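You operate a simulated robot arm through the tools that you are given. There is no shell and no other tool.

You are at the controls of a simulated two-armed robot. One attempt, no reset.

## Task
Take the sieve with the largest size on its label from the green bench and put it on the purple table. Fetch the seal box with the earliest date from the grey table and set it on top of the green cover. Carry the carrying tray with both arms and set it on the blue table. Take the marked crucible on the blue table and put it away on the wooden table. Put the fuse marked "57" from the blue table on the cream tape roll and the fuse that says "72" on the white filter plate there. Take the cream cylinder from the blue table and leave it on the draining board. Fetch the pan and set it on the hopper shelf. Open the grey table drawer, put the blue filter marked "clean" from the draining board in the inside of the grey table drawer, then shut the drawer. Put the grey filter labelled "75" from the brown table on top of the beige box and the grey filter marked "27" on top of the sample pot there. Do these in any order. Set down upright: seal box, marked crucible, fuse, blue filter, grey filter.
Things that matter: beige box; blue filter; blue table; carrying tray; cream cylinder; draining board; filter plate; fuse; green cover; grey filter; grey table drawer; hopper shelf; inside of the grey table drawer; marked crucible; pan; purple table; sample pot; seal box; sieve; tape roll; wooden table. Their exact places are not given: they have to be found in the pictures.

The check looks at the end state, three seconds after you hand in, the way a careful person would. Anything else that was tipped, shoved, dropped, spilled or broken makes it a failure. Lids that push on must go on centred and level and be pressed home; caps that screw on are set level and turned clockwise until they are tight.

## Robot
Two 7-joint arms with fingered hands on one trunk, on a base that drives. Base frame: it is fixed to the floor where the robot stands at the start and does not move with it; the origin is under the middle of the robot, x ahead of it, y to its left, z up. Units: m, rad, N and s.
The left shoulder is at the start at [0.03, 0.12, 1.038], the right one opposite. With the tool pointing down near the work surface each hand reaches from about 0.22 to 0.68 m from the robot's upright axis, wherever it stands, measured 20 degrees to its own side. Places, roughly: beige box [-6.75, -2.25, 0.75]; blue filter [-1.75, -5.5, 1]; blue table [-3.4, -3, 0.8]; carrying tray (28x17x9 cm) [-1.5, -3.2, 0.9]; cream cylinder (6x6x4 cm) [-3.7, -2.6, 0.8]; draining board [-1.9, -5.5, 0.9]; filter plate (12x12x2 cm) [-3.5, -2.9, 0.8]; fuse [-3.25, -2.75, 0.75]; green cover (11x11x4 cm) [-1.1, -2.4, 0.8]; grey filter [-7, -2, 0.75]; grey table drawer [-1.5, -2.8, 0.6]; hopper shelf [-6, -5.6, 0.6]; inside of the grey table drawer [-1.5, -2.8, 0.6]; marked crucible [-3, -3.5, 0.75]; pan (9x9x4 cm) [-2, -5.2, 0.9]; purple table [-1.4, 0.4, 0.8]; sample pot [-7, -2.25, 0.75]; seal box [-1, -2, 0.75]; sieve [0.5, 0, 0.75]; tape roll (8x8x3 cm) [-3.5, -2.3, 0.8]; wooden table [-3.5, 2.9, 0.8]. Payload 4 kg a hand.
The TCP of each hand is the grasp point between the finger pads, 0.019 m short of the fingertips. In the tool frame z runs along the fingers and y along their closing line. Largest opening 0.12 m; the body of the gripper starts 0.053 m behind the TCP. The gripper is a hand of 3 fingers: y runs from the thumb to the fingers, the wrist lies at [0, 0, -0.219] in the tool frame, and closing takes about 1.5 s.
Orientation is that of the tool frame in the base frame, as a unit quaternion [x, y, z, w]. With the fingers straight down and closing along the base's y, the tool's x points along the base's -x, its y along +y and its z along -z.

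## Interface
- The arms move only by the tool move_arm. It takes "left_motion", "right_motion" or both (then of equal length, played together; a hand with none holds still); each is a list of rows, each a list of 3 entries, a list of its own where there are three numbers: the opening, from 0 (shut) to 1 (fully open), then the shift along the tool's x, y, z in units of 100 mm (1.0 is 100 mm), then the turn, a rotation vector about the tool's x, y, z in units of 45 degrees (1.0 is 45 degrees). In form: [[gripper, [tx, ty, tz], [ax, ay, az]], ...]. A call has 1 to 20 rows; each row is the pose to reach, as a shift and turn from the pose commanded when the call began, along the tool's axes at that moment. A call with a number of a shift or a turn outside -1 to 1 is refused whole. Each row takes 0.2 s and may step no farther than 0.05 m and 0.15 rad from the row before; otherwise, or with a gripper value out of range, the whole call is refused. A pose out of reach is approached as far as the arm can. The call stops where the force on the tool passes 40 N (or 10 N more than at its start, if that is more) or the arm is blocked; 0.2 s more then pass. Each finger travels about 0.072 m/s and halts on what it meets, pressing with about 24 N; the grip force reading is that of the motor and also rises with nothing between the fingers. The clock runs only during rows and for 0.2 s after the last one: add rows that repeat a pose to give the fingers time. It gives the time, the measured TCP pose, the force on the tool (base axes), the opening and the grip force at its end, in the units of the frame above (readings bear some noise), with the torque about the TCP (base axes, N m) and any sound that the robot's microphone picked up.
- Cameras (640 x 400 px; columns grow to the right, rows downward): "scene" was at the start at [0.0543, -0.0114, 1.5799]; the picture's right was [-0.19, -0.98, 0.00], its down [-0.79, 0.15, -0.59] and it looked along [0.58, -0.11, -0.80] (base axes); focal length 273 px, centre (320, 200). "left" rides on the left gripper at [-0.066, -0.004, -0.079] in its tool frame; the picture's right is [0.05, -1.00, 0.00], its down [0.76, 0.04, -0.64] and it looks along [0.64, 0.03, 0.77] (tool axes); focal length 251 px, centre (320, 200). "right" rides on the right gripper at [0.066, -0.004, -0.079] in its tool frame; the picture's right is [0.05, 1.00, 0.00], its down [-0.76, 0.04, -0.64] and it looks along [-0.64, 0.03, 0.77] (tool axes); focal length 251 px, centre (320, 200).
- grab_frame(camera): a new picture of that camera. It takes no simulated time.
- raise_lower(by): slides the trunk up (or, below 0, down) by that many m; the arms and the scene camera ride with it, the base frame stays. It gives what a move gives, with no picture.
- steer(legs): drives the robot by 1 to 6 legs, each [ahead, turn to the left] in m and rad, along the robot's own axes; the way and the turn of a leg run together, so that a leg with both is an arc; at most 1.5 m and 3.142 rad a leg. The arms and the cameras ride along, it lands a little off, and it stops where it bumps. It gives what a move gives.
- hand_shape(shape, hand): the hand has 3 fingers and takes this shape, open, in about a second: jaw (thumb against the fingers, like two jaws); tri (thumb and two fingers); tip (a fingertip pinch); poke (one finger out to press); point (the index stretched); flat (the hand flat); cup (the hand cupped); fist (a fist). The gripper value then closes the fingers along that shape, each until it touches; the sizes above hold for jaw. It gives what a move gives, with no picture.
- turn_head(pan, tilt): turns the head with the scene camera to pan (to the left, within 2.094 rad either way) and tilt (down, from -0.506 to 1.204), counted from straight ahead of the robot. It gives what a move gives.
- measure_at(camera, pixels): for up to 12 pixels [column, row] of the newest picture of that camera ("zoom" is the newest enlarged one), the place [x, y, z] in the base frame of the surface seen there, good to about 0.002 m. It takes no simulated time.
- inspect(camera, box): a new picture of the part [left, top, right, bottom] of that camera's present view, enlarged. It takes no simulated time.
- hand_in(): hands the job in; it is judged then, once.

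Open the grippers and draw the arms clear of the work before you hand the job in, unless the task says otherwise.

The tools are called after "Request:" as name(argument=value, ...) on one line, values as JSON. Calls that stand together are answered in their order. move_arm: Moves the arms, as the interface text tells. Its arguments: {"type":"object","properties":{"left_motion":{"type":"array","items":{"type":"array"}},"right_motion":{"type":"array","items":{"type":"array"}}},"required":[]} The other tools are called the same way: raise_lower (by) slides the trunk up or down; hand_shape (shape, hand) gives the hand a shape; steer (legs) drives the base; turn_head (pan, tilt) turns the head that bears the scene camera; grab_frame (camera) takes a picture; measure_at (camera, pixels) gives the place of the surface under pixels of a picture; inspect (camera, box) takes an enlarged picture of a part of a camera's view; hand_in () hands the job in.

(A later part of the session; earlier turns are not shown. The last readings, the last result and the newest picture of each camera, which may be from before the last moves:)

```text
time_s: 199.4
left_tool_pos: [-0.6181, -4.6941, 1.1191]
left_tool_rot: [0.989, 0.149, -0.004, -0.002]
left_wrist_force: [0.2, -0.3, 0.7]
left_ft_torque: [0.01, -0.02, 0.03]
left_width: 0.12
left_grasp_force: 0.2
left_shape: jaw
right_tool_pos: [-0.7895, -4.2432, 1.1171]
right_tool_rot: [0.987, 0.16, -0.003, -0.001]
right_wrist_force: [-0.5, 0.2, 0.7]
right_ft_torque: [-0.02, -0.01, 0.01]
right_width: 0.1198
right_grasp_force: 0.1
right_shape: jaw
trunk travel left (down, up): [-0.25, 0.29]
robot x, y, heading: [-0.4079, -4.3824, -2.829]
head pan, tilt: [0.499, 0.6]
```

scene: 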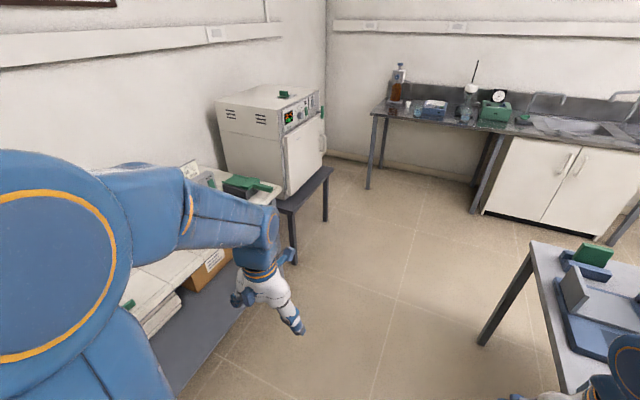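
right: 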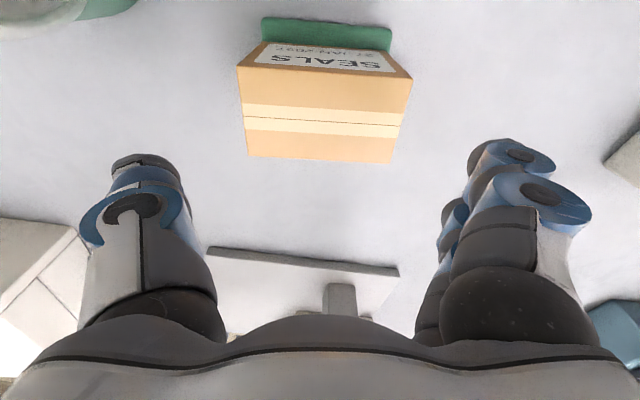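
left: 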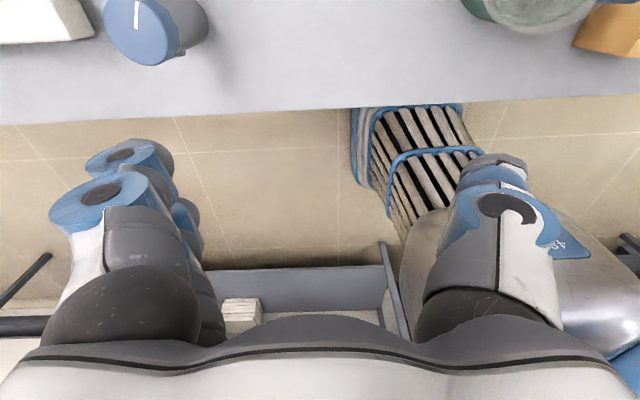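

I look toward the counter for the draining board before closing in.

Request:
turn_head(pan=0.5, tilt=0.5)

Request:
grab_frame(camera="scene")

Request:
inspect(camera="scene", box=[240, 60, 480, 210])

```text
time_s: 200.1
left_tool_pos: [-0.6184, -4.6918, 1.1198]
left_tool_rot: [0.989, 0.15, -0.004, -0.002]
left_wrist_force: [0.3, 0.2, 0.1]
left_ft_torque: [0.0, -0.01, 0.03]
left_width: 0.12
left_grasp_force: 0.1
left_shape: jaw
right_tool_pos: [-0.7903, -4.2421, 1.117]
right_tool_rot: [0.987, 0.161, -0.003, 0.0]
right_wrist_force: [-0.6, -0.2, 0.1]
right_ft_torque: [-0.04, 0.05, 0.02]
right_width: 0.1199
right_grasp_force: 0.1
right_shape: jaw
trunk travel left (down, up): [-0.25, 0.29]
robot x, y, heading: [-0.4153, -4.3802, -2.829]
head pan, tilt: [0.499, 0.499]
```

```text
taken
```

scene: 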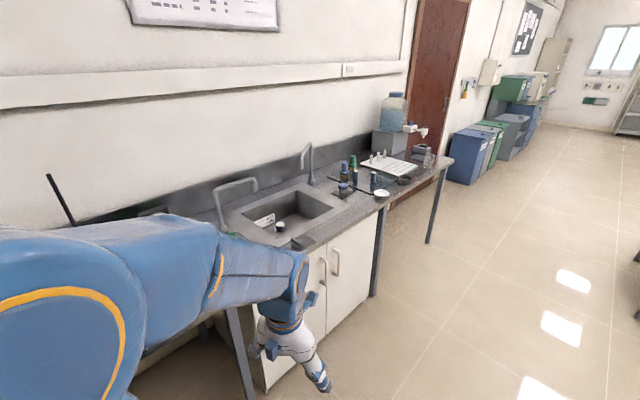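

```text
2.67 times, centred on (360, 135) of scene
```

zoom: 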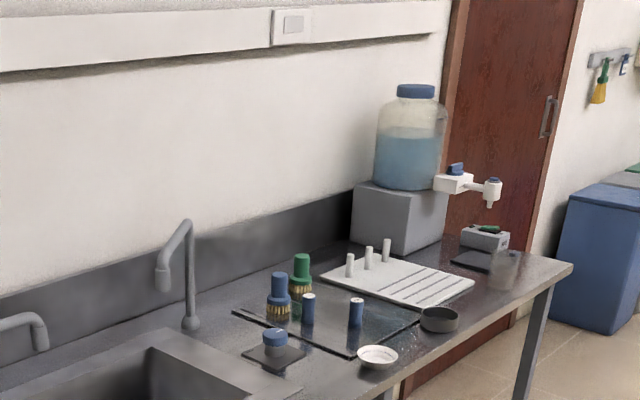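

I see the blue filters standing on a dark sheet at zoom (308,308), (357,312), the white grooved board at (400,278), and the dark pan at (440,318). I drive toward there.

Request:
steer(legs=[[0, -0.06]])

Request:
steer(legs=[[1.4, 0]])

Request:
steer(legs=[[0, 0.65]])

Request:
steer(legs=[[0, 0.65]])

Request:
turn_head(pan=0, tilt=0.7)

Request:
grab_frame(camera="scene")

```text
time_s: 200.9
left_tool_pos: [-0.6357, -4.6797, 1.1204]
left_tool_rot: [0.993, 0.12, -0.002, -0.001]
left_wrist_force: [0.4, -0.1, -0.4]
left_ft_torque: [0.01, 0.01, 0.0]
left_width: 0.1198
left_grasp_force: 0.1
left_shape: jaw
right_tool_pos: [-0.78, -4.2187, 1.1164]
right_tool_rot: [0.991, 0.131, -0.002, -0.001]
right_wrist_force: [1.5, -0.3, -0.3]
right_ft_torque: [-0.01, 0.03, 0.01]
right_width: 0.1201
right_grasp_force: 0.1
right_shape: jaw
trunk travel left (down, up): [-0.25, 0.29]
robot x, y, heading: [-0.4111, -4.383, -2.889]
head pan, tilt: [0.499, 0.499]
```

```text
time_s: 207.9
left_tool_pos: [-1.9859, -5.0421, 1.1183]
left_tool_rot: [0.992, 0.125, -0.002, -0.002]
left_wrist_force: [-0.5, 0.7, 0.3]
left_ft_torque: [0.02, -0.01, 0.02]
left_width: 0.12
left_grasp_force: 0.0
left_shape: jaw
right_tool_pos: [-2.1337, -4.5833, 1.1166]
right_tool_rot: [0.991, 0.136, -0.002, 0.0]
right_wrist_force: [0.1, 0.0, -0.6]
right_ft_torque: [0.0, 0.01, -0.03]
right_width: 0.1198
right_grasp_force: 0.0
right_shape: jaw
trunk travel left (down, up): [-0.25, 0.29]
robot x, y, heading: [-1.764, -4.7429, -2.882]
head pan, tilt: [0.499, 0.499]
```

```text
time_s: 210.1
left_tool_pos: [-1.761, -5.1164, 1.1187]
left_tool_rot: [0.901, 0.433, -0.004, -0.001]
left_wrist_force: [0.4, -0.5, 0.2]
left_ft_torque: [0.04, 0.0, -0.02]
left_width: 0.12
left_grasp_force: 0.0
left_shape: jaw
right_tool_pos: [-2.1559, -4.8405, 1.1169]
right_tool_rot: [0.897, 0.443, -0.004, 0.0]
right_wrist_force: [-0.4, -0.5, -0.5]
right_ft_torque: [0.06, -0.02, -0.01]
right_width: 0.12
right_grasp_force: 0.1
right_shape: jaw
trunk travel left (down, up): [-0.25, 0.29]
robot x, y, heading: [-1.7863, -4.7226, -2.227]
head pan, tilt: [0.499, 0.499]
```

```text
time_s: 212.2
left_tool_pos: [-1.5313, -5.019, 1.1197]
left_tool_rot: [0.716, 0.698, -0.004, 0.001]
left_wrist_force: [1.0, -0.8, 0.2]
left_ft_torque: [-0.04, -0.05, 0.0]
left_width: 0.1198
left_grasp_force: 0.0
left_shape: jaw
right_tool_pos: [-2.0128, -5.0383, 1.1167]
right_tool_rot: [0.707, 0.707, -0.003, 0.003]
right_wrist_force: [0.4, 0.2, 0.8]
right_ft_torque: [0.02, -0.05, 0.0]
right_width: 0.1199
right_grasp_force: 0.1
right_shape: jaw
trunk travel left (down, up): [-0.25, 0.29]
robot x, y, heading: [-1.8209, -4.7288, -1.576]
head pan, tilt: [0.499, 0.499]
```

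```text
time_s: 213.2
left_tool_pos: [-1.5304, -5.0206, 1.1202]
left_tool_rot: [0.716, 0.698, -0.003, 0.0]
left_wrist_force: [0.8, 0.2, 0.9]
left_ft_torque: [-0.02, 0.04, -0.03]
left_width: 0.1199
left_grasp_force: 0.0
left_shape: jaw
right_tool_pos: [-2.0124, -5.039, 1.1172]
right_tool_rot: [0.707, 0.707, -0.002, 0.001]
right_wrist_force: [0.5, -0.9, 0.3]
right_ft_torque: [0.0, -0.02, 0.04]
right_width: 0.1197
right_grasp_force: 0.1
right_shape: jaw
trunk travel left (down, up): [-0.25, 0.29]
robot x, y, heading: [-1.8188, -4.726, -1.577]
head pan, tilt: [0.0, 0.7]
```

```text
taken
```

scene: 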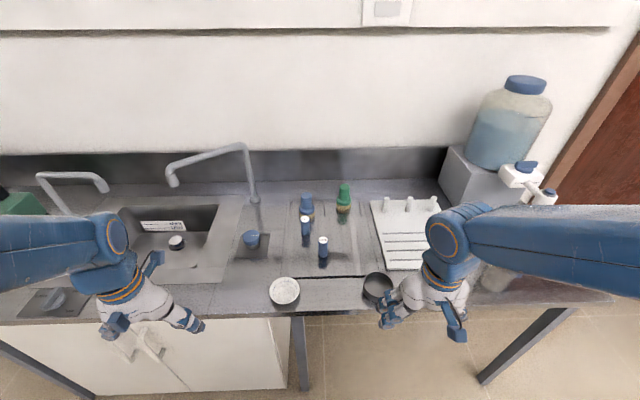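

I'm facing the counter. I zoom in on the filters and the pan.

Request:
inspect(camera="scene", box=[230, 170, 450, 310])

Request:
inspect(camera="scene", box=[285, 180, 365, 280])

```text
2.86 times, centred on (340, 240) of scene
```

zoom: 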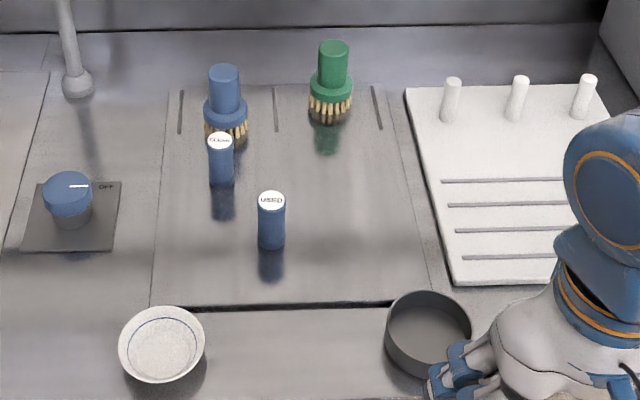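

```text
4.00 times, centred on (325, 230) of scene
```

zoom: 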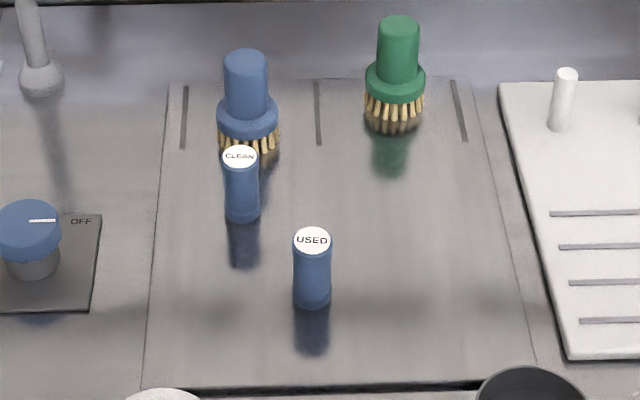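

The tops read "CLEAN" (back left) and "USED" (front). I measure these, the board areas and the pan.

Request:
measure_at(camera="zoom", pixels=[[240, 157], [242, 215], [312, 240], [312, 300], [250, 60], [400, 30], [350, 200], [200, 330], [430, 350], [600, 130], [230, 190], [255, 190]])

Request:
measure_at(camera="scene", pixels=[[378, 290], [366, 285], [390, 282], [378, 274], [285, 290], [400, 250], [285, 275], [360, 278], [300, 190], [372, 195], [250, 240], [390, 205]])

```text
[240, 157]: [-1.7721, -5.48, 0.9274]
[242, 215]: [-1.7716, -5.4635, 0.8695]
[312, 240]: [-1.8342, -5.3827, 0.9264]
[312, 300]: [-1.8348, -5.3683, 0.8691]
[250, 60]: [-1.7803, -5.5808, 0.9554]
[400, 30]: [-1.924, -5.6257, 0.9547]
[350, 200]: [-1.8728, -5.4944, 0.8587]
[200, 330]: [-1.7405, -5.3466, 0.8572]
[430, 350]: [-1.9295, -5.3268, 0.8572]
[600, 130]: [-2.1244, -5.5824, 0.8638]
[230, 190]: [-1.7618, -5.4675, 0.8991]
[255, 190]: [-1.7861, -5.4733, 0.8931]
```

```text
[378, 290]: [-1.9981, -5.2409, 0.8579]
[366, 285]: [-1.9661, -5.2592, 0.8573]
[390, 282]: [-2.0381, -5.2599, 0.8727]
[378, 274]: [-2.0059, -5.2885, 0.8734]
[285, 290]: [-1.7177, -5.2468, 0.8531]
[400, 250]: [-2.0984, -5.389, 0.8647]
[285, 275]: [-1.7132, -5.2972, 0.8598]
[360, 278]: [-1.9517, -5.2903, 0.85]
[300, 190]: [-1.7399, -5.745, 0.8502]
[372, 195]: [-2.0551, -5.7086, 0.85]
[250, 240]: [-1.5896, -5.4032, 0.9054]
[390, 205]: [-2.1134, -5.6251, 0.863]
```

The CLEAN filter stands at (-1.772,-5.478), z 0.857–0.927. It's 0.75 m ahead, so I need to get closer; I measure the cabinet and legs beneath.

Request:
measure_at(camera="scene", pixels=[[287, 345], [302, 350], [275, 380], [560, 330], [300, 312], [340, 312], [520, 305], [490, 380], [200, 380], [306, 388]])

Request:
grab_frame(camera="left")

Request:
grab_frame(camera="right")

```text
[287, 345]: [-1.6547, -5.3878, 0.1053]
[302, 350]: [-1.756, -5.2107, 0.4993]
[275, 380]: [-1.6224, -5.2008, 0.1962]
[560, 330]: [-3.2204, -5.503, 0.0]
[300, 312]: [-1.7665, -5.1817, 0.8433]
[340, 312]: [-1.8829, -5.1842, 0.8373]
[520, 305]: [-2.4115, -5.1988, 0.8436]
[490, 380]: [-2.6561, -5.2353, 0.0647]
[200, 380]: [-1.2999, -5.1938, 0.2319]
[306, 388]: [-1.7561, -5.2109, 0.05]
```

```text
taken
```

left: 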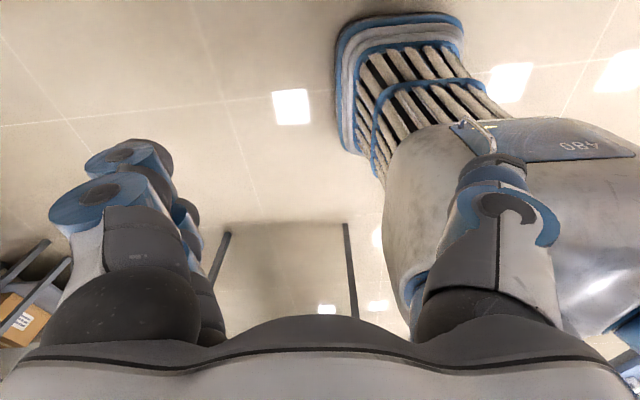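

```text
taken
```

right: 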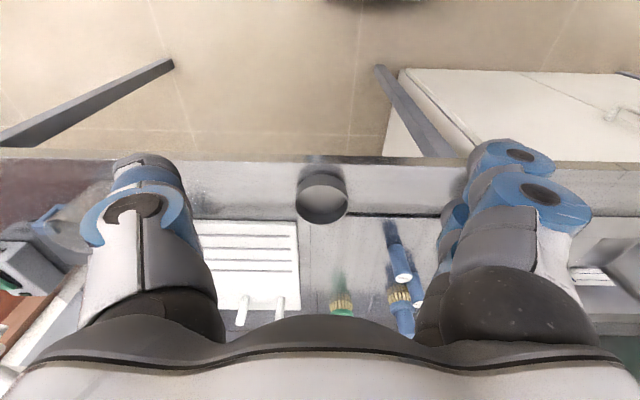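

Open space lies under the board right of the leg at x≈-1.757; I can go ~0.16 m closer safely.

Request:
steer(legs=[[0.16, 0]])

Request:
grab_frame(camera="scene")

```text
time_s: 214.6
left_tool_pos: [-1.5298, -5.1849, 1.1184]
left_tool_rot: [0.716, 0.698, -0.003, -0.001]
left_wrist_force: [1.0, -0.4, 0.0]
left_ft_torque: [0.01, 0.03, 0.0]
left_width: 0.1203
left_grasp_force: 0.1
left_shape: jaw
right_tool_pos: [-2.013, -5.2034, 1.1161]
right_tool_rot: [0.708, 0.706, -0.002, 0.0]
right_wrist_force: [0.2, -0.3, 0.0]
right_ft_torque: [0.04, -0.02, -0.02]
right_width: 0.1202
right_grasp_force: 0.1
right_shape: jaw
trunk travel left (down, up): [-0.25, 0.29]
robot x, y, heading: [-1.8225, -4.8873, -1.581]
head pan, tilt: [0.0, 0.7]
```

```text
taken
```

scene: 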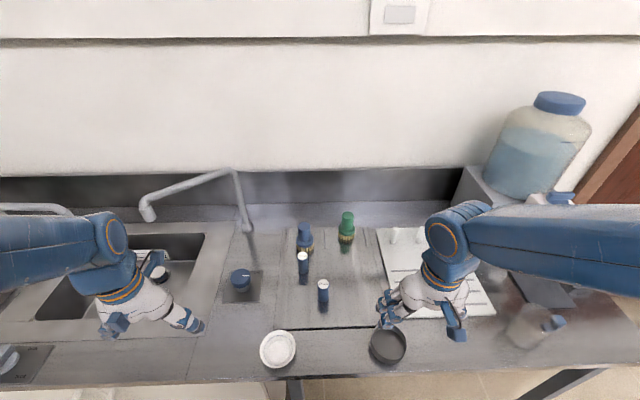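

Now the filter is 0.59 m ahead. I use the right hand (its camera sits on the near side, away from the brush behind the filter) and move it above the CLEAN filter.

Request:
move_arm(right_motion=[[0.8, [-0.23, 0.2, 0], [0, 0, 0]], [0.6, [-0.46, 0.4, 0], [0, 0, 0]], [0.5, [-0.69, 0.6, 0], [0, 0, 0]], [0.5, [-0.92, 0.8, 0], [0, 0, 0]]])

Request:
move_arm(right_motion=[[0.5, [-0.23, 0.2, 0], [0, 0, 0]], [0.5, [-0.46, 0.4, 0], [0, 0, 0]], [0.5, [-0.69, 0.6, 0], [0, 0, 0]], [0.5, [-0.92, 0.8, 0], [0, 0, 0]]])

Request:
move_arm(right_motion=[[0.5, [-0.23, 0.2, 0.2], [0, 0, 0]], [0.5, [-0.46, 0.4, 0.4], [0, 0, 0]], [0.5, [-0.69, 0.6, 0.6], [0, 0, 0]], [0.5, [-0.91, 0.81, 0.8], [0, 0, 0]]])

Request:
grab_frame(camera="right")

Request:
grab_frame(camera="scene")

```text
time_s: 215.6
left_tool_pos: [-1.53, -5.1839, 1.1186]
left_tool_rot: [0.716, 0.698, -0.003, -0.001]
left_wrist_force: [-0.7, 0.0, 0.1]
left_ft_torque: [0.02, 0.02, 0.01]
left_width: 0.1201
left_grasp_force: 0.0
left_shape: jaw
right_tool_pos: [-1.9313, -5.2952, 1.1164]
right_tool_rot: [0.707, 0.707, -0.002, 0.001]
right_wrist_force: [0.5, -0.4, 0.2]
right_ft_torque: [0.0, -0.02, 0.01]
right_width: 0.0606
right_grasp_force: 0.0
right_shape: jaw
trunk travel left (down, up): [-0.25, 0.29]
robot x, y, heading: [-1.8187, -4.8878, -1.579]
head pan, tilt: [0.0, 0.7]
```

```text
time_s: 216.6
left_tool_pos: [-1.5302, -5.1836, 1.117]
left_tool_rot: [0.716, 0.698, -0.003, -0.002]
left_wrist_force: [0.7, -0.6, -0.3]
left_ft_torque: [0.03, 0.03, 0.0]
left_width: 0.1197
left_grasp_force: 0.0
left_shape: jaw
right_tool_pos: [-1.8528, -5.3875, 1.1168]
right_tool_rot: [0.708, 0.706, -0.003, 0.0]
right_wrist_force: [0.3, 0.1, -0.7]
right_ft_torque: [0.01, -0.01, 0.0]
right_width: 0.0607
right_grasp_force: 0.0
right_shape: jaw
trunk travel left (down, up): [-0.25, 0.29]
robot x, y, heading: [-1.8176, -4.8891, -1.579]
head pan, tilt: [0.0, 0.7]
```

```text
time_s: 217.6
left_tool_pos: [-1.5297, -5.1846, 1.1179]
left_tool_rot: [0.716, 0.698, -0.003, -0.001]
left_wrist_force: [-0.4, -1.0, -0.4]
left_ft_torque: [0.0, -0.01, 0.01]
left_width: 0.1199
left_grasp_force: 0.0
left_shape: jaw
right_tool_pos: [-1.7716, -5.4795, 1.038]
right_tool_rot: [0.708, 0.706, -0.002, 0.0]
right_wrist_force: [-0.1, -0.4, -0.4]
right_ft_torque: [-0.02, -0.01, -0.01]
right_width: 0.0605
right_grasp_force: 0.2
right_shape: jaw
trunk travel left (down, up): [-0.25, 0.29]
robot x, y, heading: [-1.8229, -4.89, -1.584]
head pan, tilt: [0.0, 0.7]
```

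```text
taken
```

right: 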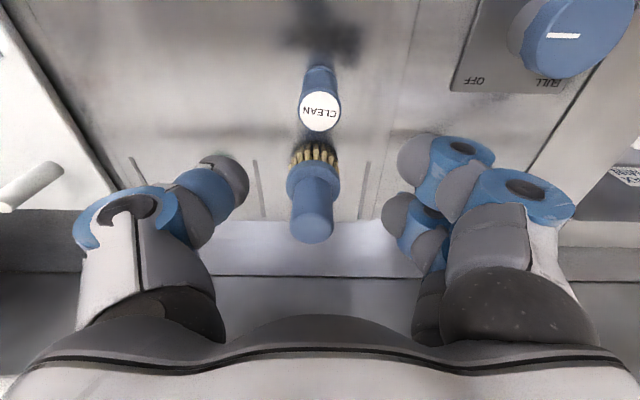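

```text
taken
```

scene: 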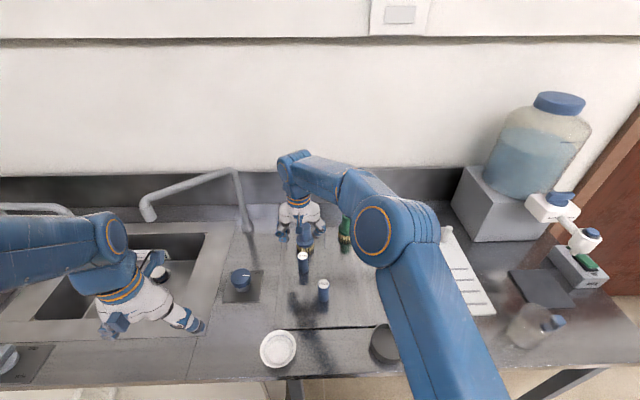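

CLEAN is centred at (320,110) in the right view. I measure it there to refine.

Request:
measure_at(camera="right", pixels=[[320, 112], [303, 112], [338, 112], [320, 96], [320, 127], [320, 75], [310, 190], [312, 232]])

```text
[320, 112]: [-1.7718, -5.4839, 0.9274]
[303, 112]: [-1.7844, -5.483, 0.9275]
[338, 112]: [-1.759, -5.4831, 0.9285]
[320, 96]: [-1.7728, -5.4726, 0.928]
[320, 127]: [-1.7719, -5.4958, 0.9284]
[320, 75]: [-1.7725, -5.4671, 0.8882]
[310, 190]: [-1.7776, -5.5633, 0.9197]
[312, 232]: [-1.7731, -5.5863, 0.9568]
```

Filter centre is (-1.772,-5.4835). I descend in two steps and close.

Request:
move_arm(right_motion=[[0.5, [-0.04, 0, 0.25], [0, 0, 0]], [0.5, [-0.04, 0, 0.5], [0, 0, 0]], [0.5, [-0.04, 0, 0.75], [0, 0, 0]], [0.5, [-0.04, 0, 1.0], [0, 0, 0]]])

Request:
grab_frame(camera="right")

```text
time_s: 218.6
left_tool_pos: [-1.5308, -5.1832, 1.1186]
left_tool_rot: [0.716, 0.699, -0.004, 0.0]
left_wrist_force: [0.5, -0.4, 0.0]
left_ft_torque: [-0.02, -0.01, 0.02]
left_width: 0.1199
left_grasp_force: 0.0
left_shape: jaw
right_tool_pos: [-1.7723, -5.4835, 0.9369]
right_tool_rot: [0.708, 0.706, -0.003, 0.001]
right_wrist_force: [-0.8, 0.7, -0.4]
right_ft_torque: [0.0, -0.02, 0.0]
right_width: 0.0605
right_grasp_force: 0.1
right_shape: jaw
trunk travel left (down, up): [-0.25, 0.29]
robot x, y, heading: [-1.8197, -4.8863, -1.578]
head pan, tilt: [0.0, 0.7]
```

```text
taken
```

right: 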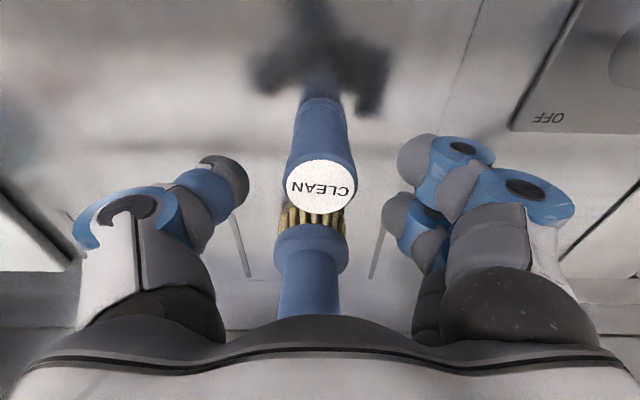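

Well centred. I go 24 mm further and close.

Request:
move_arm(right_motion=[[0.5, [0, 0, 0.12], [0, 0, 0]], [0.5, [0, 0, 0.24], [0, 0, 0]], [0.35, [0, 0, 0.24], [0, 0, 0]], [0.2, [0, 0, 0.24], [0, 0, 0]], [0.05, [0, 0, 0.24], [0, 0, 0]], [0, [0, 0, 0.24], [0, 0, 0]], [0, [0, 0, 0.24], [0, 0, 0]], [0, [0, 0, 0.24], [0, 0, 0]]])

Request:
grab_frame(camera="right")

```text
time_s: 220.4
left_tool_pos: [-1.5297, -5.1833, 1.1194]
left_tool_rot: [0.716, 0.698, -0.003, 0.0]
left_wrist_force: [-0.2, 0.2, -1.1]
left_ft_torque: [-0.02, -0.01, -0.04]
left_width: 0.12
left_grasp_force: 0.1
left_shape: jaw
right_tool_pos: [-1.7721, -5.4825, 0.9134]
right_tool_rot: [0.708, 0.706, -0.003, 0.001]
right_wrist_force: [0.2, 0.1, 0.3]
right_ft_torque: [-0.02, 0.01, 0.01]
right_width: 0.0218
right_grasp_force: 24.2
right_shape: jaw
trunk travel left (down, up): [-0.25, 0.29]
robot x, y, heading: [-1.8194, -4.889, -1.573]
head pan, tilt: [0.0, 0.7]
```

```text
taken
```

right: 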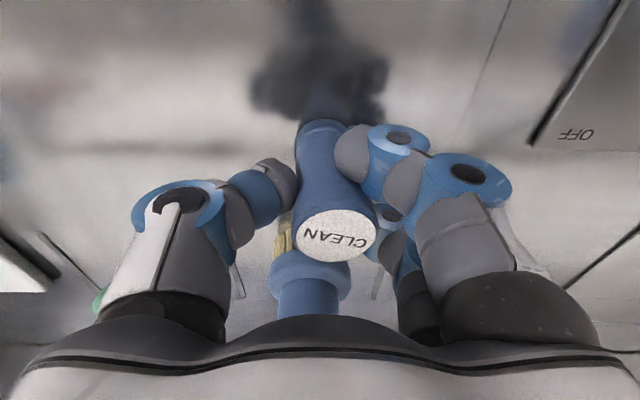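

The filter is held. I lift it 0.1 m and check.

Request:
move_arm(right_motion=[[0, [0, 0, -0.1], [0, 0, 0]], [0, [0, 0, -0.4], [0, 0, 0]], [0, [0, 0, -0.7], [0, 0, 0]], [0, [0, 0, -1.0], [0, 0, 0]]])

Request:
grab_frame(camera="right")

Request:
inspect(camera="scene", box=[240, 150, 400, 330])

```text
time_s: 221.4
left_tool_pos: [-1.5291, -5.1832, 1.1176]
left_tool_rot: [0.715, 0.699, -0.003, 0.001]
left_wrist_force: [-0.4, -0.6, -0.4]
left_ft_torque: [-0.01, 0.02, 0.0]
left_width: 0.1199
left_grasp_force: 0.1
left_shape: jaw
right_tool_pos: [-1.7738, -5.4826, 1.0148]
right_tool_rot: [0.708, 0.707, -0.003, 0.001]
right_wrist_force: [0.4, -0.3, -0.1]
right_ft_torque: [0.03, -0.01, 0.0]
right_width: 0.0217
right_grasp_force: 24.5
right_shape: jaw
trunk travel left (down, up): [-0.25, 0.29]
robot x, y, heading: [-1.8196, -4.8897, -1.579]
head pan, tilt: [0.0, 0.7]
```

```text
taken
```

right: 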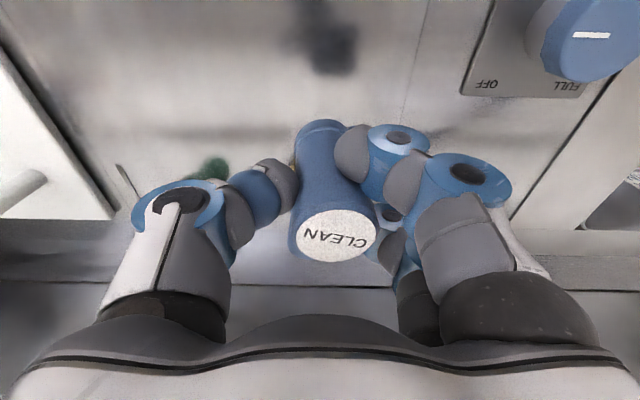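

```text
2.22 times, centred on (320, 240) of scene
```

zoom: 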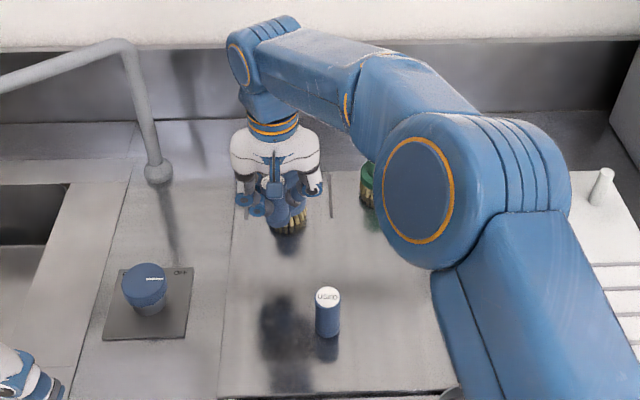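

Filter held upright. I raise and retract it toward the robot, then back off from the counter.

Request:
move_arm(right_motion=[[0, [0, 0, -0.4], [0, 0, 0]], [0, [0.3, -0.1, -0.7], [0, 0, 0]], [0, [0.6, -0.3, -0.8], [0, 0, 0]], [0, [0.95, -0.5, -0.8], [0, 0, 0]]])

Request:
move_arm(right_motion=[[0, [0.3, -0.25, 0], [0, 0, 0]], [0, [0.6, -0.5, 0], [0, 0, 0]], [0, [0.9, -0.75, 0], [0, 0, 0]], [0, [1, -0.95, 0], [0, 0, 0]]])

Request:
steer(legs=[[-0.25, 0]])

Request:
turn_head(pan=-2.0, tilt=0.5)

Request:
grab_frame(camera="scene")

```text
time_s: 222.4
left_tool_pos: [-1.5307, -5.1822, 1.1189]
left_tool_rot: [0.716, 0.698, -0.003, 0.001]
left_wrist_force: [-0.2, -0.5, 0.0]
left_ft_torque: [0.0, -0.01, 0.04]
left_width: 0.12
left_grasp_force: 0.0
left_shape: jaw
right_tool_pos: [-1.822, -5.3851, 1.0934]
right_tool_rot: [0.708, 0.706, -0.002, 0.001]
right_wrist_force: [-0.4, -1.0, -1.8]
right_ft_torque: [-0.03, 0.02, -0.02]
right_width: 0.0216
right_grasp_force: 23.6
right_shape: jaw
trunk travel left (down, up): [-0.25, 0.29]
robot x, y, heading: [-1.8197, -4.8863, -1.577]
head pan, tilt: [0.0, 0.7]
```

```text
time_s: 223.4
left_tool_pos: [-1.531, -5.1827, 1.1181]
left_tool_rot: [0.716, 0.699, -0.003, 0.0]
left_wrist_force: [0.0, -0.1, 0.5]
left_ft_torque: [-0.01, 0.03, 0.0]
left_width: 0.1198
left_grasp_force: 0.1
left_shape: jaw
right_tool_pos: [-1.9155, -5.2853, 1.0932]
right_tool_rot: [0.708, 0.707, -0.003, 0.001]
right_wrist_force: [-0.9, -0.1, -1.4]
right_ft_torque: [-0.02, 0.0, 0.02]
right_width: 0.0215
right_grasp_force: 23.8
right_shape: jaw
trunk travel left (down, up): [-0.25, 0.29]
robot x, y, heading: [-1.8225, -4.8863, -1.573]
head pan, tilt: [0.0, 0.7]
```

```text
time_s: 225.2
left_tool_pos: [-1.5287, -4.9308, 1.1189]
left_tool_rot: [0.716, 0.698, -0.005, 0.001]
left_wrist_force: [0.2, -0.4, -0.5]
left_ft_torque: [-0.01, 0.02, 0.05]
left_width: 0.12
left_grasp_force: 0.0
left_shape: jaw
right_tool_pos: [-1.9129, -5.0341, 1.0939]
right_tool_rot: [0.708, 0.706, -0.003, 0.001]
right_wrist_force: [0.0, -0.4, -1.0]
right_ft_torque: [-0.02, 0.0, 0.02]
right_width: 0.022
right_grasp_force: 24.1
right_shape: jaw
trunk travel left (down, up): [-0.25, 0.29]
robot x, y, heading: [-1.8186, -4.6393, -1.577]
head pan, tilt: [0.0, 0.7]
```

```text
time_s: 227.1
left_tool_pos: [-1.5287, -4.9316, 1.1198]
left_tool_rot: [0.715, 0.699, -0.004, 0.0]
left_wrist_force: [0.4, -0.5, -0.2]
left_ft_torque: [0.02, 0.0, 0.0]
left_width: 0.1201
left_grasp_force: 0.1
left_shape: jaw
right_tool_pos: [-1.9139, -5.0361, 1.0926]
right_tool_rot: [0.708, 0.707, -0.003, 0.001]
right_wrist_force: [-1.4, -0.4, -0.3]
right_ft_torque: [-0.01, 0.0, 0.01]
right_width: 0.0216
right_grasp_force: 24.2
right_shape: jaw
trunk travel left (down, up): [-0.25, 0.29]
robot x, y, heading: [-1.8191, -4.6343, -1.578]
head pan, tilt: [-2.0, 0.499]
```

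```text
taken
```

scene: 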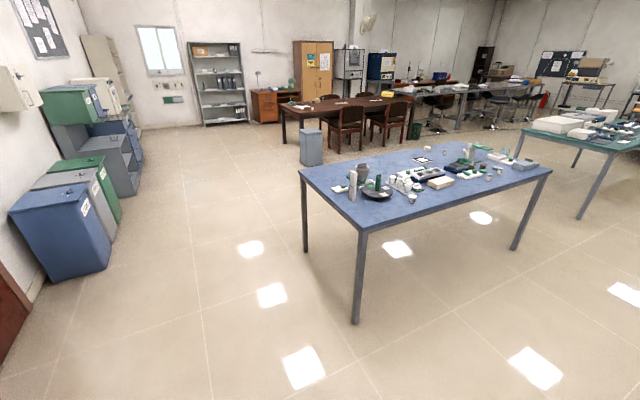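

Next I head north along the west side of the grey table to its drawer. I turn right in steps.

Request:
measure_at(camera="scene", pixels=[[362, 230], [302, 172], [550, 170], [378, 190], [435, 185], [355, 320], [515, 245]])

Request:
steer(legs=[[0, -0.7]])

Request:
steer(legs=[[0, -0.7]])

Request:
steer(legs=[[0, -0.7]])

Request:
steer(legs=[[0, -0.7]])

```text
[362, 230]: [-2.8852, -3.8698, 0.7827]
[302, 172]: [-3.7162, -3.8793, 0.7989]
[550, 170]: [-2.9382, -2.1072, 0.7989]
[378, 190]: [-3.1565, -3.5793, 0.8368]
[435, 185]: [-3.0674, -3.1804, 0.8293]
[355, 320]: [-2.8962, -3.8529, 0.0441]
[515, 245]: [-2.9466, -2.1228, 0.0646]
```

```text
time_s: 229.4
left_tool_pos: [-1.7859, -5.0509, 1.1192]
left_tool_rot: [0.911, 0.412, -0.004, -0.001]
left_wrist_force: [-0.1, -0.7, 0.0]
left_ft_torque: [0.02, -0.02, -0.02]
left_width: 0.1198
left_grasp_force: 0.0
left_shape: jaw
right_tool_pos: [-2.1486, -4.8821, 1.0928]
right_tool_rot: [0.906, 0.423, -0.003, 0.0]
right_wrist_force: [0.1, -0.4, -0.1]
right_ft_torque: [-0.01, 0.0, 0.01]
right_width: 0.0215
right_grasp_force: 24.0
right_shape: jaw
trunk travel left (down, up): [-0.25, 0.29]
robot x, y, heading: [-1.7907, -4.6616, -2.272]
head pan, tilt: [-2.0, 0.499]
```

```text
time_s: 231.7
left_tool_pos: [-2.0386, -4.9629, 1.1204]
left_tool_rot: [0.997, 0.077, -0.002, -0.002]
left_wrist_force: [-0.2, -0.1, 0.1]
left_ft_torque: [0.0, 0.01, 0.0]
left_width: 0.1202
left_grasp_force: 0.1
left_shape: jaw
right_tool_pos: [-2.2089, -4.6014, 1.0931]
right_tool_rot: [0.996, 0.088, -0.003, -0.001]
right_wrist_force: [0.1, -0.1, -1.9]
right_ft_torque: [-0.03, -0.01, 0.02]
right_width: 0.0212
right_grasp_force: 24.1
right_shape: jaw
trunk travel left (down, up): [-0.25, 0.29]
robot x, y, heading: [-1.7859, -4.7018, -2.966]
head pan, tilt: [-2.0, 0.499]
```

```text
time_s: 233.9
left_tool_pos: [-2.1484, -4.7396, 1.1189]
left_tool_rot: [0.963, -0.269, -0.002, -0.002]
left_wrist_force: [0.0, -0.2, 0.0]
left_ft_torque: [-0.02, -0.02, 0.01]
left_width: 0.12
left_grasp_force: 0.1
left_shape: jaw
right_tool_pos: [-2.0446, -4.3523, 1.0924]
right_tool_rot: [0.966, -0.258, -0.002, -0.002]
right_wrist_force: [-0.9, 0.7, -0.5]
right_ft_torque: [-0.01, 0.02, 0.02]
right_width: 0.021
right_grasp_force: 24.2
right_shape: jaw
trunk travel left (down, up): [-0.25, 0.29]
robot x, y, heading: [-1.8064, -4.7327, 2.615]
head pan, tilt: [-2.0, 0.499]
```

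```text
time_s: 236.2
left_tool_pos: [-2.0733, -4.5154, 1.119]
left_tool_rot: [0.814, -0.581, -0.001, -0.004]
left_wrist_force: [0.9, 0.7, -0.3]
left_ft_torque: [0.0, 0.01, -0.04]
left_width: 0.12
left_grasp_force: 0.1
left_shape: jaw
right_tool_pos: [-1.7492, -4.2835, 1.0939]
right_tool_rot: [0.82, -0.572, -0.003, -0.003]
right_wrist_force: [0.0, 0.5, -0.8]
right_ft_torque: [-0.01, -0.01, -0.01]
right_width: 0.0209
right_grasp_force: 24.2
right_shape: jaw
trunk travel left (down, up): [-0.25, 0.29]
robot x, y, heading: [-1.8396, -4.7424, 1.919]
head pan, tilt: [-2.0, 0.499]
```

Base at (-1.84,-4.74) heading 1.92. I drive up the aisle between grey and blue tables.

Request:
steer(legs=[[1.4, 0]])

Request:
turn_head(pan=-1.2, tilt=0.7)

Request:
grab_frame(camera="scene")

```text
time_s: 243.1
left_tool_pos: [-2.5406, -3.1982, 1.1185]
left_tool_rot: [0.81, -0.587, -0.001, -0.004]
left_wrist_force: [-0.5, 0.0, -0.9]
left_ft_torque: [-0.02, -0.04, -0.03]
left_width: 0.1199
left_grasp_force: 0.1
left_shape: jaw
right_tool_pos: [-2.2113, -2.9726, 1.0931]
right_tool_rot: [0.815, -0.579, -0.002, -0.002]
right_wrist_force: [0.4, -0.8, -1.1]
right_ft_torque: [-0.04, -0.02, 0.02]
right_width: 0.0207
right_grasp_force: 23.8
right_shape: jaw
trunk travel left (down, up): [-0.25, 0.29]
robot x, y, heading: [-2.309, -3.4296, 1.906]
head pan, tilt: [-2.0, 0.499]
```

```text
time_s: 244.3
left_tool_pos: [-2.5398, -3.1969, 1.1194]
left_tool_rot: [0.809, -0.587, -0.001, -0.004]
left_wrist_force: [-0.5, 0.1, -0.5]
left_ft_torque: [-0.01, 0.01, 0.0]
left_width: 0.1198
left_grasp_force: 0.0
left_shape: jaw
right_tool_pos: [-2.2105, -2.9725, 1.0916]
right_tool_rot: [0.815, -0.579, -0.002, -0.003]
right_wrist_force: [1.0, 0.0, -0.3]
right_ft_torque: [0.02, 0.01, 0.01]
right_width: 0.0206
right_grasp_force: 24.2
right_shape: jaw
trunk travel left (down, up): [-0.25, 0.29]
robot x, y, heading: [-2.3078, -3.427, 1.902]
head pan, tilt: [-1.201, 0.7]
```

```text
taken
```

scene: 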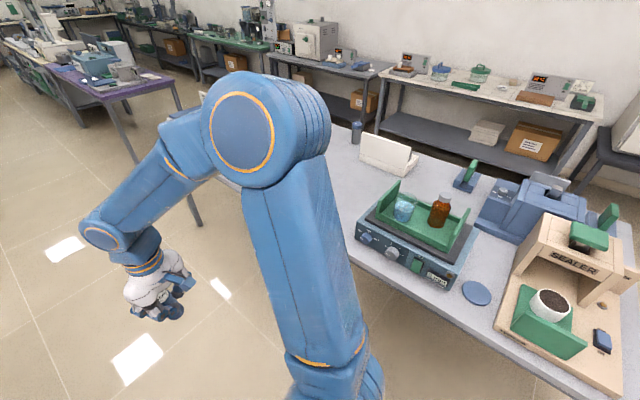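

I see the green carrying tray with a bottle and a beaker on a shaker at (420,210). I check that the filter is still well held, since the grip width reads slightly less.

Request:
grab_frame(camera="right")

Request:
turn_head(pan=-1.8, tilt=0.9)

Request:
grab_frame(camera="scene")

```text
taken
```

right: 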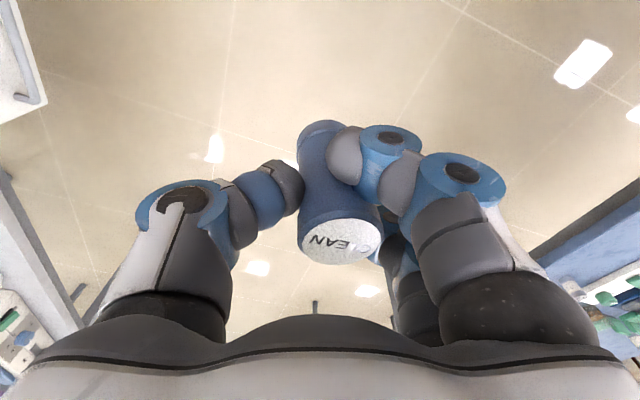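

```text
time_s: 245.3
left_tool_pos: [-2.5408, -3.1982, 1.1185]
left_tool_rot: [0.81, -0.587, -0.001, -0.003]
left_wrist_force: [-1.0, -0.1, -0.7]
left_ft_torque: [0.0, 0.0, -0.03]
left_width: 0.1197
left_grasp_force: 0.1
left_shape: jaw
right_tool_pos: [-2.211, -2.9715, 1.0939]
right_tool_rot: [0.816, -0.579, -0.002, -0.002]
right_wrist_force: [-0.2, 0.3, -0.5]
right_ft_torque: [-0.02, 0.0, 0.01]
right_width: 0.0205
right_grasp_force: 23.6
right_shape: jaw
trunk travel left (down, up): [-0.25, 0.29]
robot x, y, heading: [-2.3089, -3.4273, 1.904]
head pan, tilt: [-1.799, 0.901]
```

```text
taken
```

scene: 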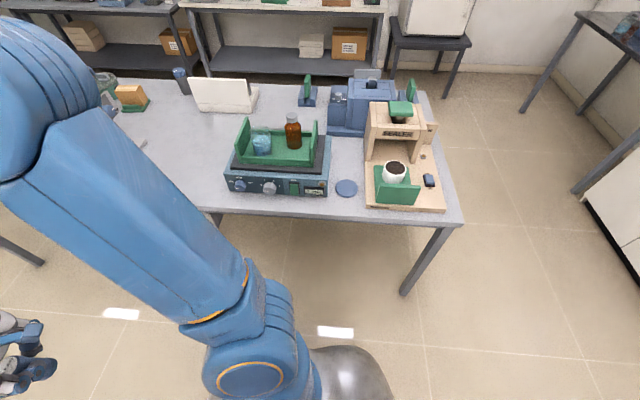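

The filter leans slightly in the grip but is held. I turn a bit right, drive north 0.6 m, and then face the drawer side.

Request:
steer(legs=[[0, -0.33]])

Request:
steer(legs=[[0.68, 0]])

Request:
steer(legs=[[0, -0.75]])

Request:
steer(legs=[[0, -0.75]])

Request:
turn_head(pan=0, tilt=0.8)

Request:
grab_frame(camera="scene")

Request:
grab_frame(camera="right")

```text
time_s: 246.7
left_tool_pos: [-2.4521, -3.1346, 1.1195]
left_tool_rot: [-0.701, 0.713, 0.0, 0.002]
left_wrist_force: [-1.1, 0.1, -0.3]
left_ft_torque: [0.01, -0.01, 0.01]
left_width: 0.12
left_grasp_force: 0.0
left_shape: jaw
right_tool_pos: [-2.0673, -3.0281, 1.0922]
right_tool_rot: [0.71, -0.705, -0.002, -0.003]
right_wrist_force: [-1.0, -0.7, -0.5]
right_ft_torque: [0.0, 0.01, -0.02]
right_width: 0.0207
right_grasp_force: 23.8
right_shape: jaw
trunk travel left (down, up): [-0.25, 0.29]
robot x, y, heading: [-2.3276, -3.4269, 1.583]
head pan, tilt: [-1.799, 0.901]
```

```text
time_s: 250.4
left_tool_pos: [-2.4566, -2.4557, 1.1184]
left_tool_rot: [-0.702, 0.712, 0.0, 0.002]
left_wrist_force: [0.3, 0.0, 0.0]
left_ft_torque: [-0.03, -0.01, 0.02]
left_width: 0.1202
left_grasp_force: 0.1
left_shape: jaw
right_tool_pos: [-2.0713, -2.3489, 1.093]
right_tool_rot: [0.708, -0.706, -0.002, -0.002]
right_wrist_force: [-0.4, 0.7, -0.7]
right_ft_torque: [-0.02, 0.01, 0.04]
right_width: 0.0208
right_grasp_force: 23.6
right_shape: jaw
trunk travel left (down, up): [-0.25, 0.29]
robot x, y, heading: [-2.3335, -2.7529, 1.57]
head pan, tilt: [-1.799, 0.901]
```

```text
time_s: 252.8
left_tool_pos: [-2.2244, -2.4494, 1.1195]
left_tool_rot: [-0.392, 0.92, -0.001, 0.003]
left_wrist_force: [0.8, 0.3, -0.1]
left_ft_torque: [0.02, 0.03, 0.01]
left_width: 0.1199
left_grasp_force: 0.1
left_shape: jaw
right_tool_pos: [-1.8706, -2.6338, 1.0923]
right_tool_rot: [-0.402, 0.916, 0.0, 0.004]
right_wrist_force: [0.4, 0.1, -0.6]
right_ft_torque: [0.02, 0.02, 0.02]
right_width: 0.0208
right_grasp_force: 23.8
right_shape: jaw
trunk travel left (down, up): [-0.25, 0.29]
robot x, y, heading: [-2.3626, -2.7217, 0.829]
head pan, tilt: [-1.799, 0.901]
```

```text
time_s: 255.2
left_tool_pos: [-2.0699, -2.6202, 1.1182]
left_tool_rot: [-0.027, 1.0, -0.002, 0.001]
left_wrist_force: [0.6, 0.4, 0.6]
left_ft_torque: [0.02, 0.02, 0.04]
left_width: 0.1198
left_grasp_force: 0.1
left_shape: jaw
right_tool_pos: [-1.9364, -2.9957, 1.0922]
right_tool_rot: [-0.038, 0.999, 0.0, 0.003]
right_wrist_force: [-0.3, -1.0, -1.4]
right_ft_torque: [-0.02, 0.01, 0.01]
right_width: 0.0205
right_grasp_force: 24.1
right_shape: jaw
trunk travel left (down, up): [-0.25, 0.29]
robot x, y, heading: [-2.3573, -2.6826, 0.084]
head pan, tilt: [-1.799, 0.901]
```

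```text
time_s: 257.0
left_tool_pos: [-2.0716, -2.6168, 1.1191]
left_tool_rot: [-0.028, 1.0, -0.001, 0.002]
left_wrist_force: [0.2, 0.1, 0.1]
left_ft_torque: [0.0, 0.0, -0.01]
left_width: 0.12
left_grasp_force: 0.0
left_shape: jaw
right_tool_pos: [-1.938, -2.9926, 1.0924]
right_tool_rot: [-0.039, 0.999, -0.001, 0.002]
right_wrist_force: [-0.3, 0.6, -1.2]
right_ft_torque: [0.02, 0.02, 0.01]
right_width: 0.0206
right_grasp_force: 24.4
right_shape: jaw
trunk travel left (down, up): [-0.25, 0.29]
robot x, y, heading: [-2.3606, -2.6849, 0.084]
head pan, tilt: [0.0, 0.799]
```

```text
taken
```

scene: 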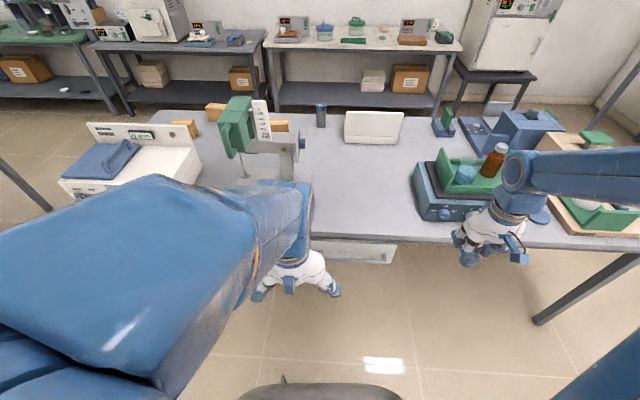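

```text
taken
```

right: 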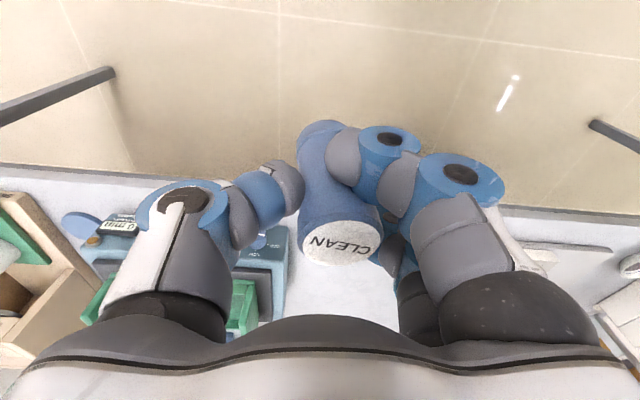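

The drawer front shows under the table edge around (345,250). I zoom in and measure it.

Request:
inspect(camera="scene", box=[290, 220, 450, 300])

Request:
measure_at(camera="zoom", pixels=[[150, 130], [400, 135], [250, 110], [250, 150], [380, 110], [250, 80], [100, 80], [500, 90], [330, 130], [420, 105]])

```text
4.00 times, centred on (370, 260) of scene
```

zoom: 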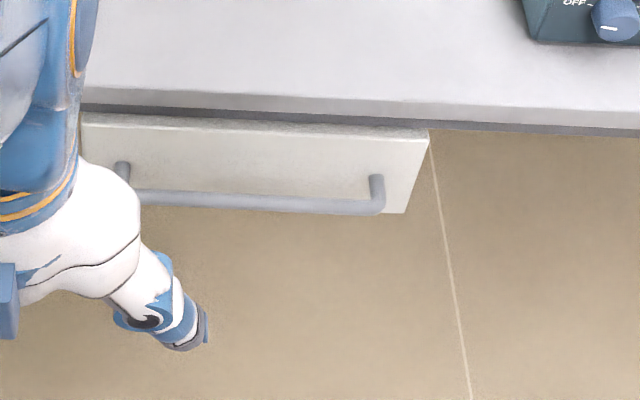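

```text
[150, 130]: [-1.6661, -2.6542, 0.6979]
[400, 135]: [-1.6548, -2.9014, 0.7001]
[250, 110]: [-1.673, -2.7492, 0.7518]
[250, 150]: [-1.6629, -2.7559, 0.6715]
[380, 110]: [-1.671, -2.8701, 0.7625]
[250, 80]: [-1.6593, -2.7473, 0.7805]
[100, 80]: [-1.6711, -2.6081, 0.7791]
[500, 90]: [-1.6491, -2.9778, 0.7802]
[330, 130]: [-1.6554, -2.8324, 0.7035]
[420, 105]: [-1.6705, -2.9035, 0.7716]
```

I measure the handle bar and the drawer front's lower edge.

Request:
measure_at(camera="zoom", pixels=[[200, 198], [250, 203], [300, 206], [350, 207], [377, 185], [122, 170], [390, 205], [200, 180], [300, 185], [150, 196]])

Request:
grab_frame(camera="left")

```text
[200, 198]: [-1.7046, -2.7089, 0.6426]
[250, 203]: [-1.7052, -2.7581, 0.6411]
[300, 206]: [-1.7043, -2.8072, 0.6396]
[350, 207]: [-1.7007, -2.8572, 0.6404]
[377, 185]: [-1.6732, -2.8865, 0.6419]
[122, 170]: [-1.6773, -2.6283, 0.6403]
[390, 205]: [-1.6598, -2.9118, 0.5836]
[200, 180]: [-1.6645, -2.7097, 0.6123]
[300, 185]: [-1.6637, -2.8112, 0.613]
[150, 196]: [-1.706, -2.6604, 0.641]
```

```text
taken
```

left: 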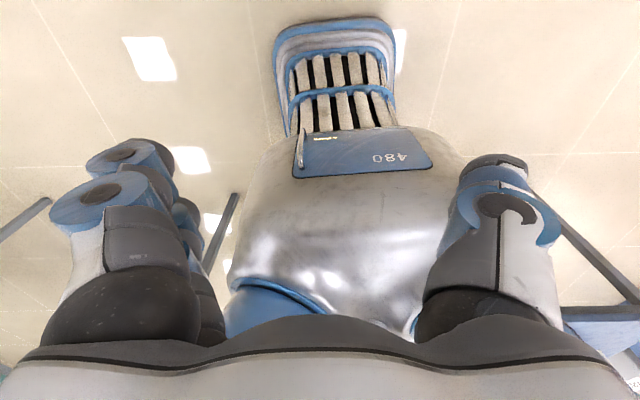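

The handle bar runs along y from -2.63 to -2.89 at x≈-1.70, z≈0.637, ~4 cm off the drawer face (x≈-1.66). I square up the heading, and start turning the left hand for a horizontal grip on the bar.

Request:
steer(legs=[[0, -0.084]])

Request:
raise_lower(by=-0.15)

Request:
move_arm(left_motion=[[1, [0, 0, 0], [0, 0, -0.18]], [1, [0, 0, 0], [0, 0, -0.36]], [1, [0, 0, 0], [0, 0, -0.54]], [1, [0, 0, 0], [0, 0, -0.72]], [1, [0, 0, 0], [0, 0, -0.9]], [1, [0, 0, 0], [0, 0, -1.0]]])

Request:
move_arm(left_motion=[[1, [0, 0, 0], [0, 0, -0.18]], [1, [0, 0, 0], [0, 0, -0.36]], [1, [0, 0, 0], [0, 0, -0.54]], [1, [0, 0, 0], [0, 0, -0.72]], [1, [0, 0, 0], [0, 0, -0.9]], [1, [0, 0, 0], [0, 0, -1.0]]])

```text
time_s: 257.9
left_tool_pos: [-2.0661, -2.643, 1.1196]
left_tool_rot: [0.015, 1.0, -0.002, 0.003]
left_wrist_force: [-0.3, 0.6, 0.1]
left_ft_torque: [0.02, 0.01, 0.0]
left_width: 0.12
left_grasp_force: 0.1
left_shape: jaw
right_tool_pos: [-1.9665, -3.0277, 1.093]
right_tool_rot: [0.005, 1.0, -0.001, 0.003]
right_wrist_force: [0.1, 0.1, -0.6]
right_ft_torque: [-0.02, -0.03, 0.02]
right_width: 0.0207
right_grasp_force: 24.3
right_shape: jaw
trunk travel left (down, up): [-0.25, 0.29]
robot x, y, heading: [-2.3581, -2.6787, 0.001]
head pan, tilt: [0.0, 0.799]
```

```text
time_s: 259.6
left_tool_pos: [-2.0668, -2.6418, 0.9675]
left_tool_rot: [0.016, 1.0, -0.002, 0.002]
left_wrist_force: [0.1, -0.3, 0.4]
left_ft_torque: [0.03, 0.0, -0.02]
left_width: 0.1201
left_grasp_force: 0.0
left_shape: jaw
right_tool_pos: [-1.9657, -3.0297, 0.9431]
right_tool_rot: [0.005, 1.0, -0.001, 0.002]
right_wrist_force: [-1.1, -0.4, -1.0]
right_ft_torque: [-0.05, 0.01, 0.03]
right_width: 0.0207
right_grasp_force: 24.0
right_shape: jaw
trunk travel left (down, up): [-0.1, 0.44]
robot x, y, heading: [-2.362, -2.6829, -0.0]
head pan, tilt: [0.0, 0.799]
```

```text
time_s: 261.1
left_tool_pos: [-2.0677, -2.6504, 0.9799]
left_tool_rot: [-0.369, 0.928, -0.052, -0.029]
left_wrist_force: [-0.3, -0.1, 0.6]
left_ft_torque: [-0.01, 0.01, -0.01]
left_width: 0.1198
left_grasp_force: 0.1
left_shape: jaw
right_tool_pos: [-1.9658, -3.0296, 0.9419]
right_tool_rot: [0.005, 1.0, -0.001, 0.003]
right_wrist_force: [0.6, 0.0, -1.2]
right_ft_torque: [0.02, 0.01, 0.0]
right_width: 0.0207
right_grasp_force: 23.8
right_shape: jaw
trunk travel left (down, up): [-0.1, 0.44]
robot x, y, heading: [-2.3589, -2.6817, -0.002]
head pan, tilt: [0.0, 0.799]
```

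```text
time_s: 261.5
left_tool_pos: [-2.0686, -2.6526, 0.9833]
left_tool_rot: [-0.427, 0.9, -0.069, -0.047]
left_wrist_force: [0.0, -0.1, -0.9]
left_ft_torque: [0.02, 0.0, -0.03]
left_width: 0.1202
left_grasp_force: 0.1
left_shape: jaw
right_tool_pos: [-1.9665, -3.0289, 0.943]
right_tool_rot: [0.004, 1.0, 0.0, 0.002]
right_wrist_force: [-0.5, 0.3, -1.3]
right_ft_torque: [-0.03, -0.02, 0.0]
right_width: 0.0205
right_grasp_force: 23.4
right_shape: jaw
trunk travel left (down, up): [-0.1, 0.44]
robot x, y, heading: [-2.3621, -2.6845, 0.008]
head pan, tilt: [0.0, 0.799]
stopped in row 2 (left hand): the arm was blocked; the commanded pose is now the measured one
```

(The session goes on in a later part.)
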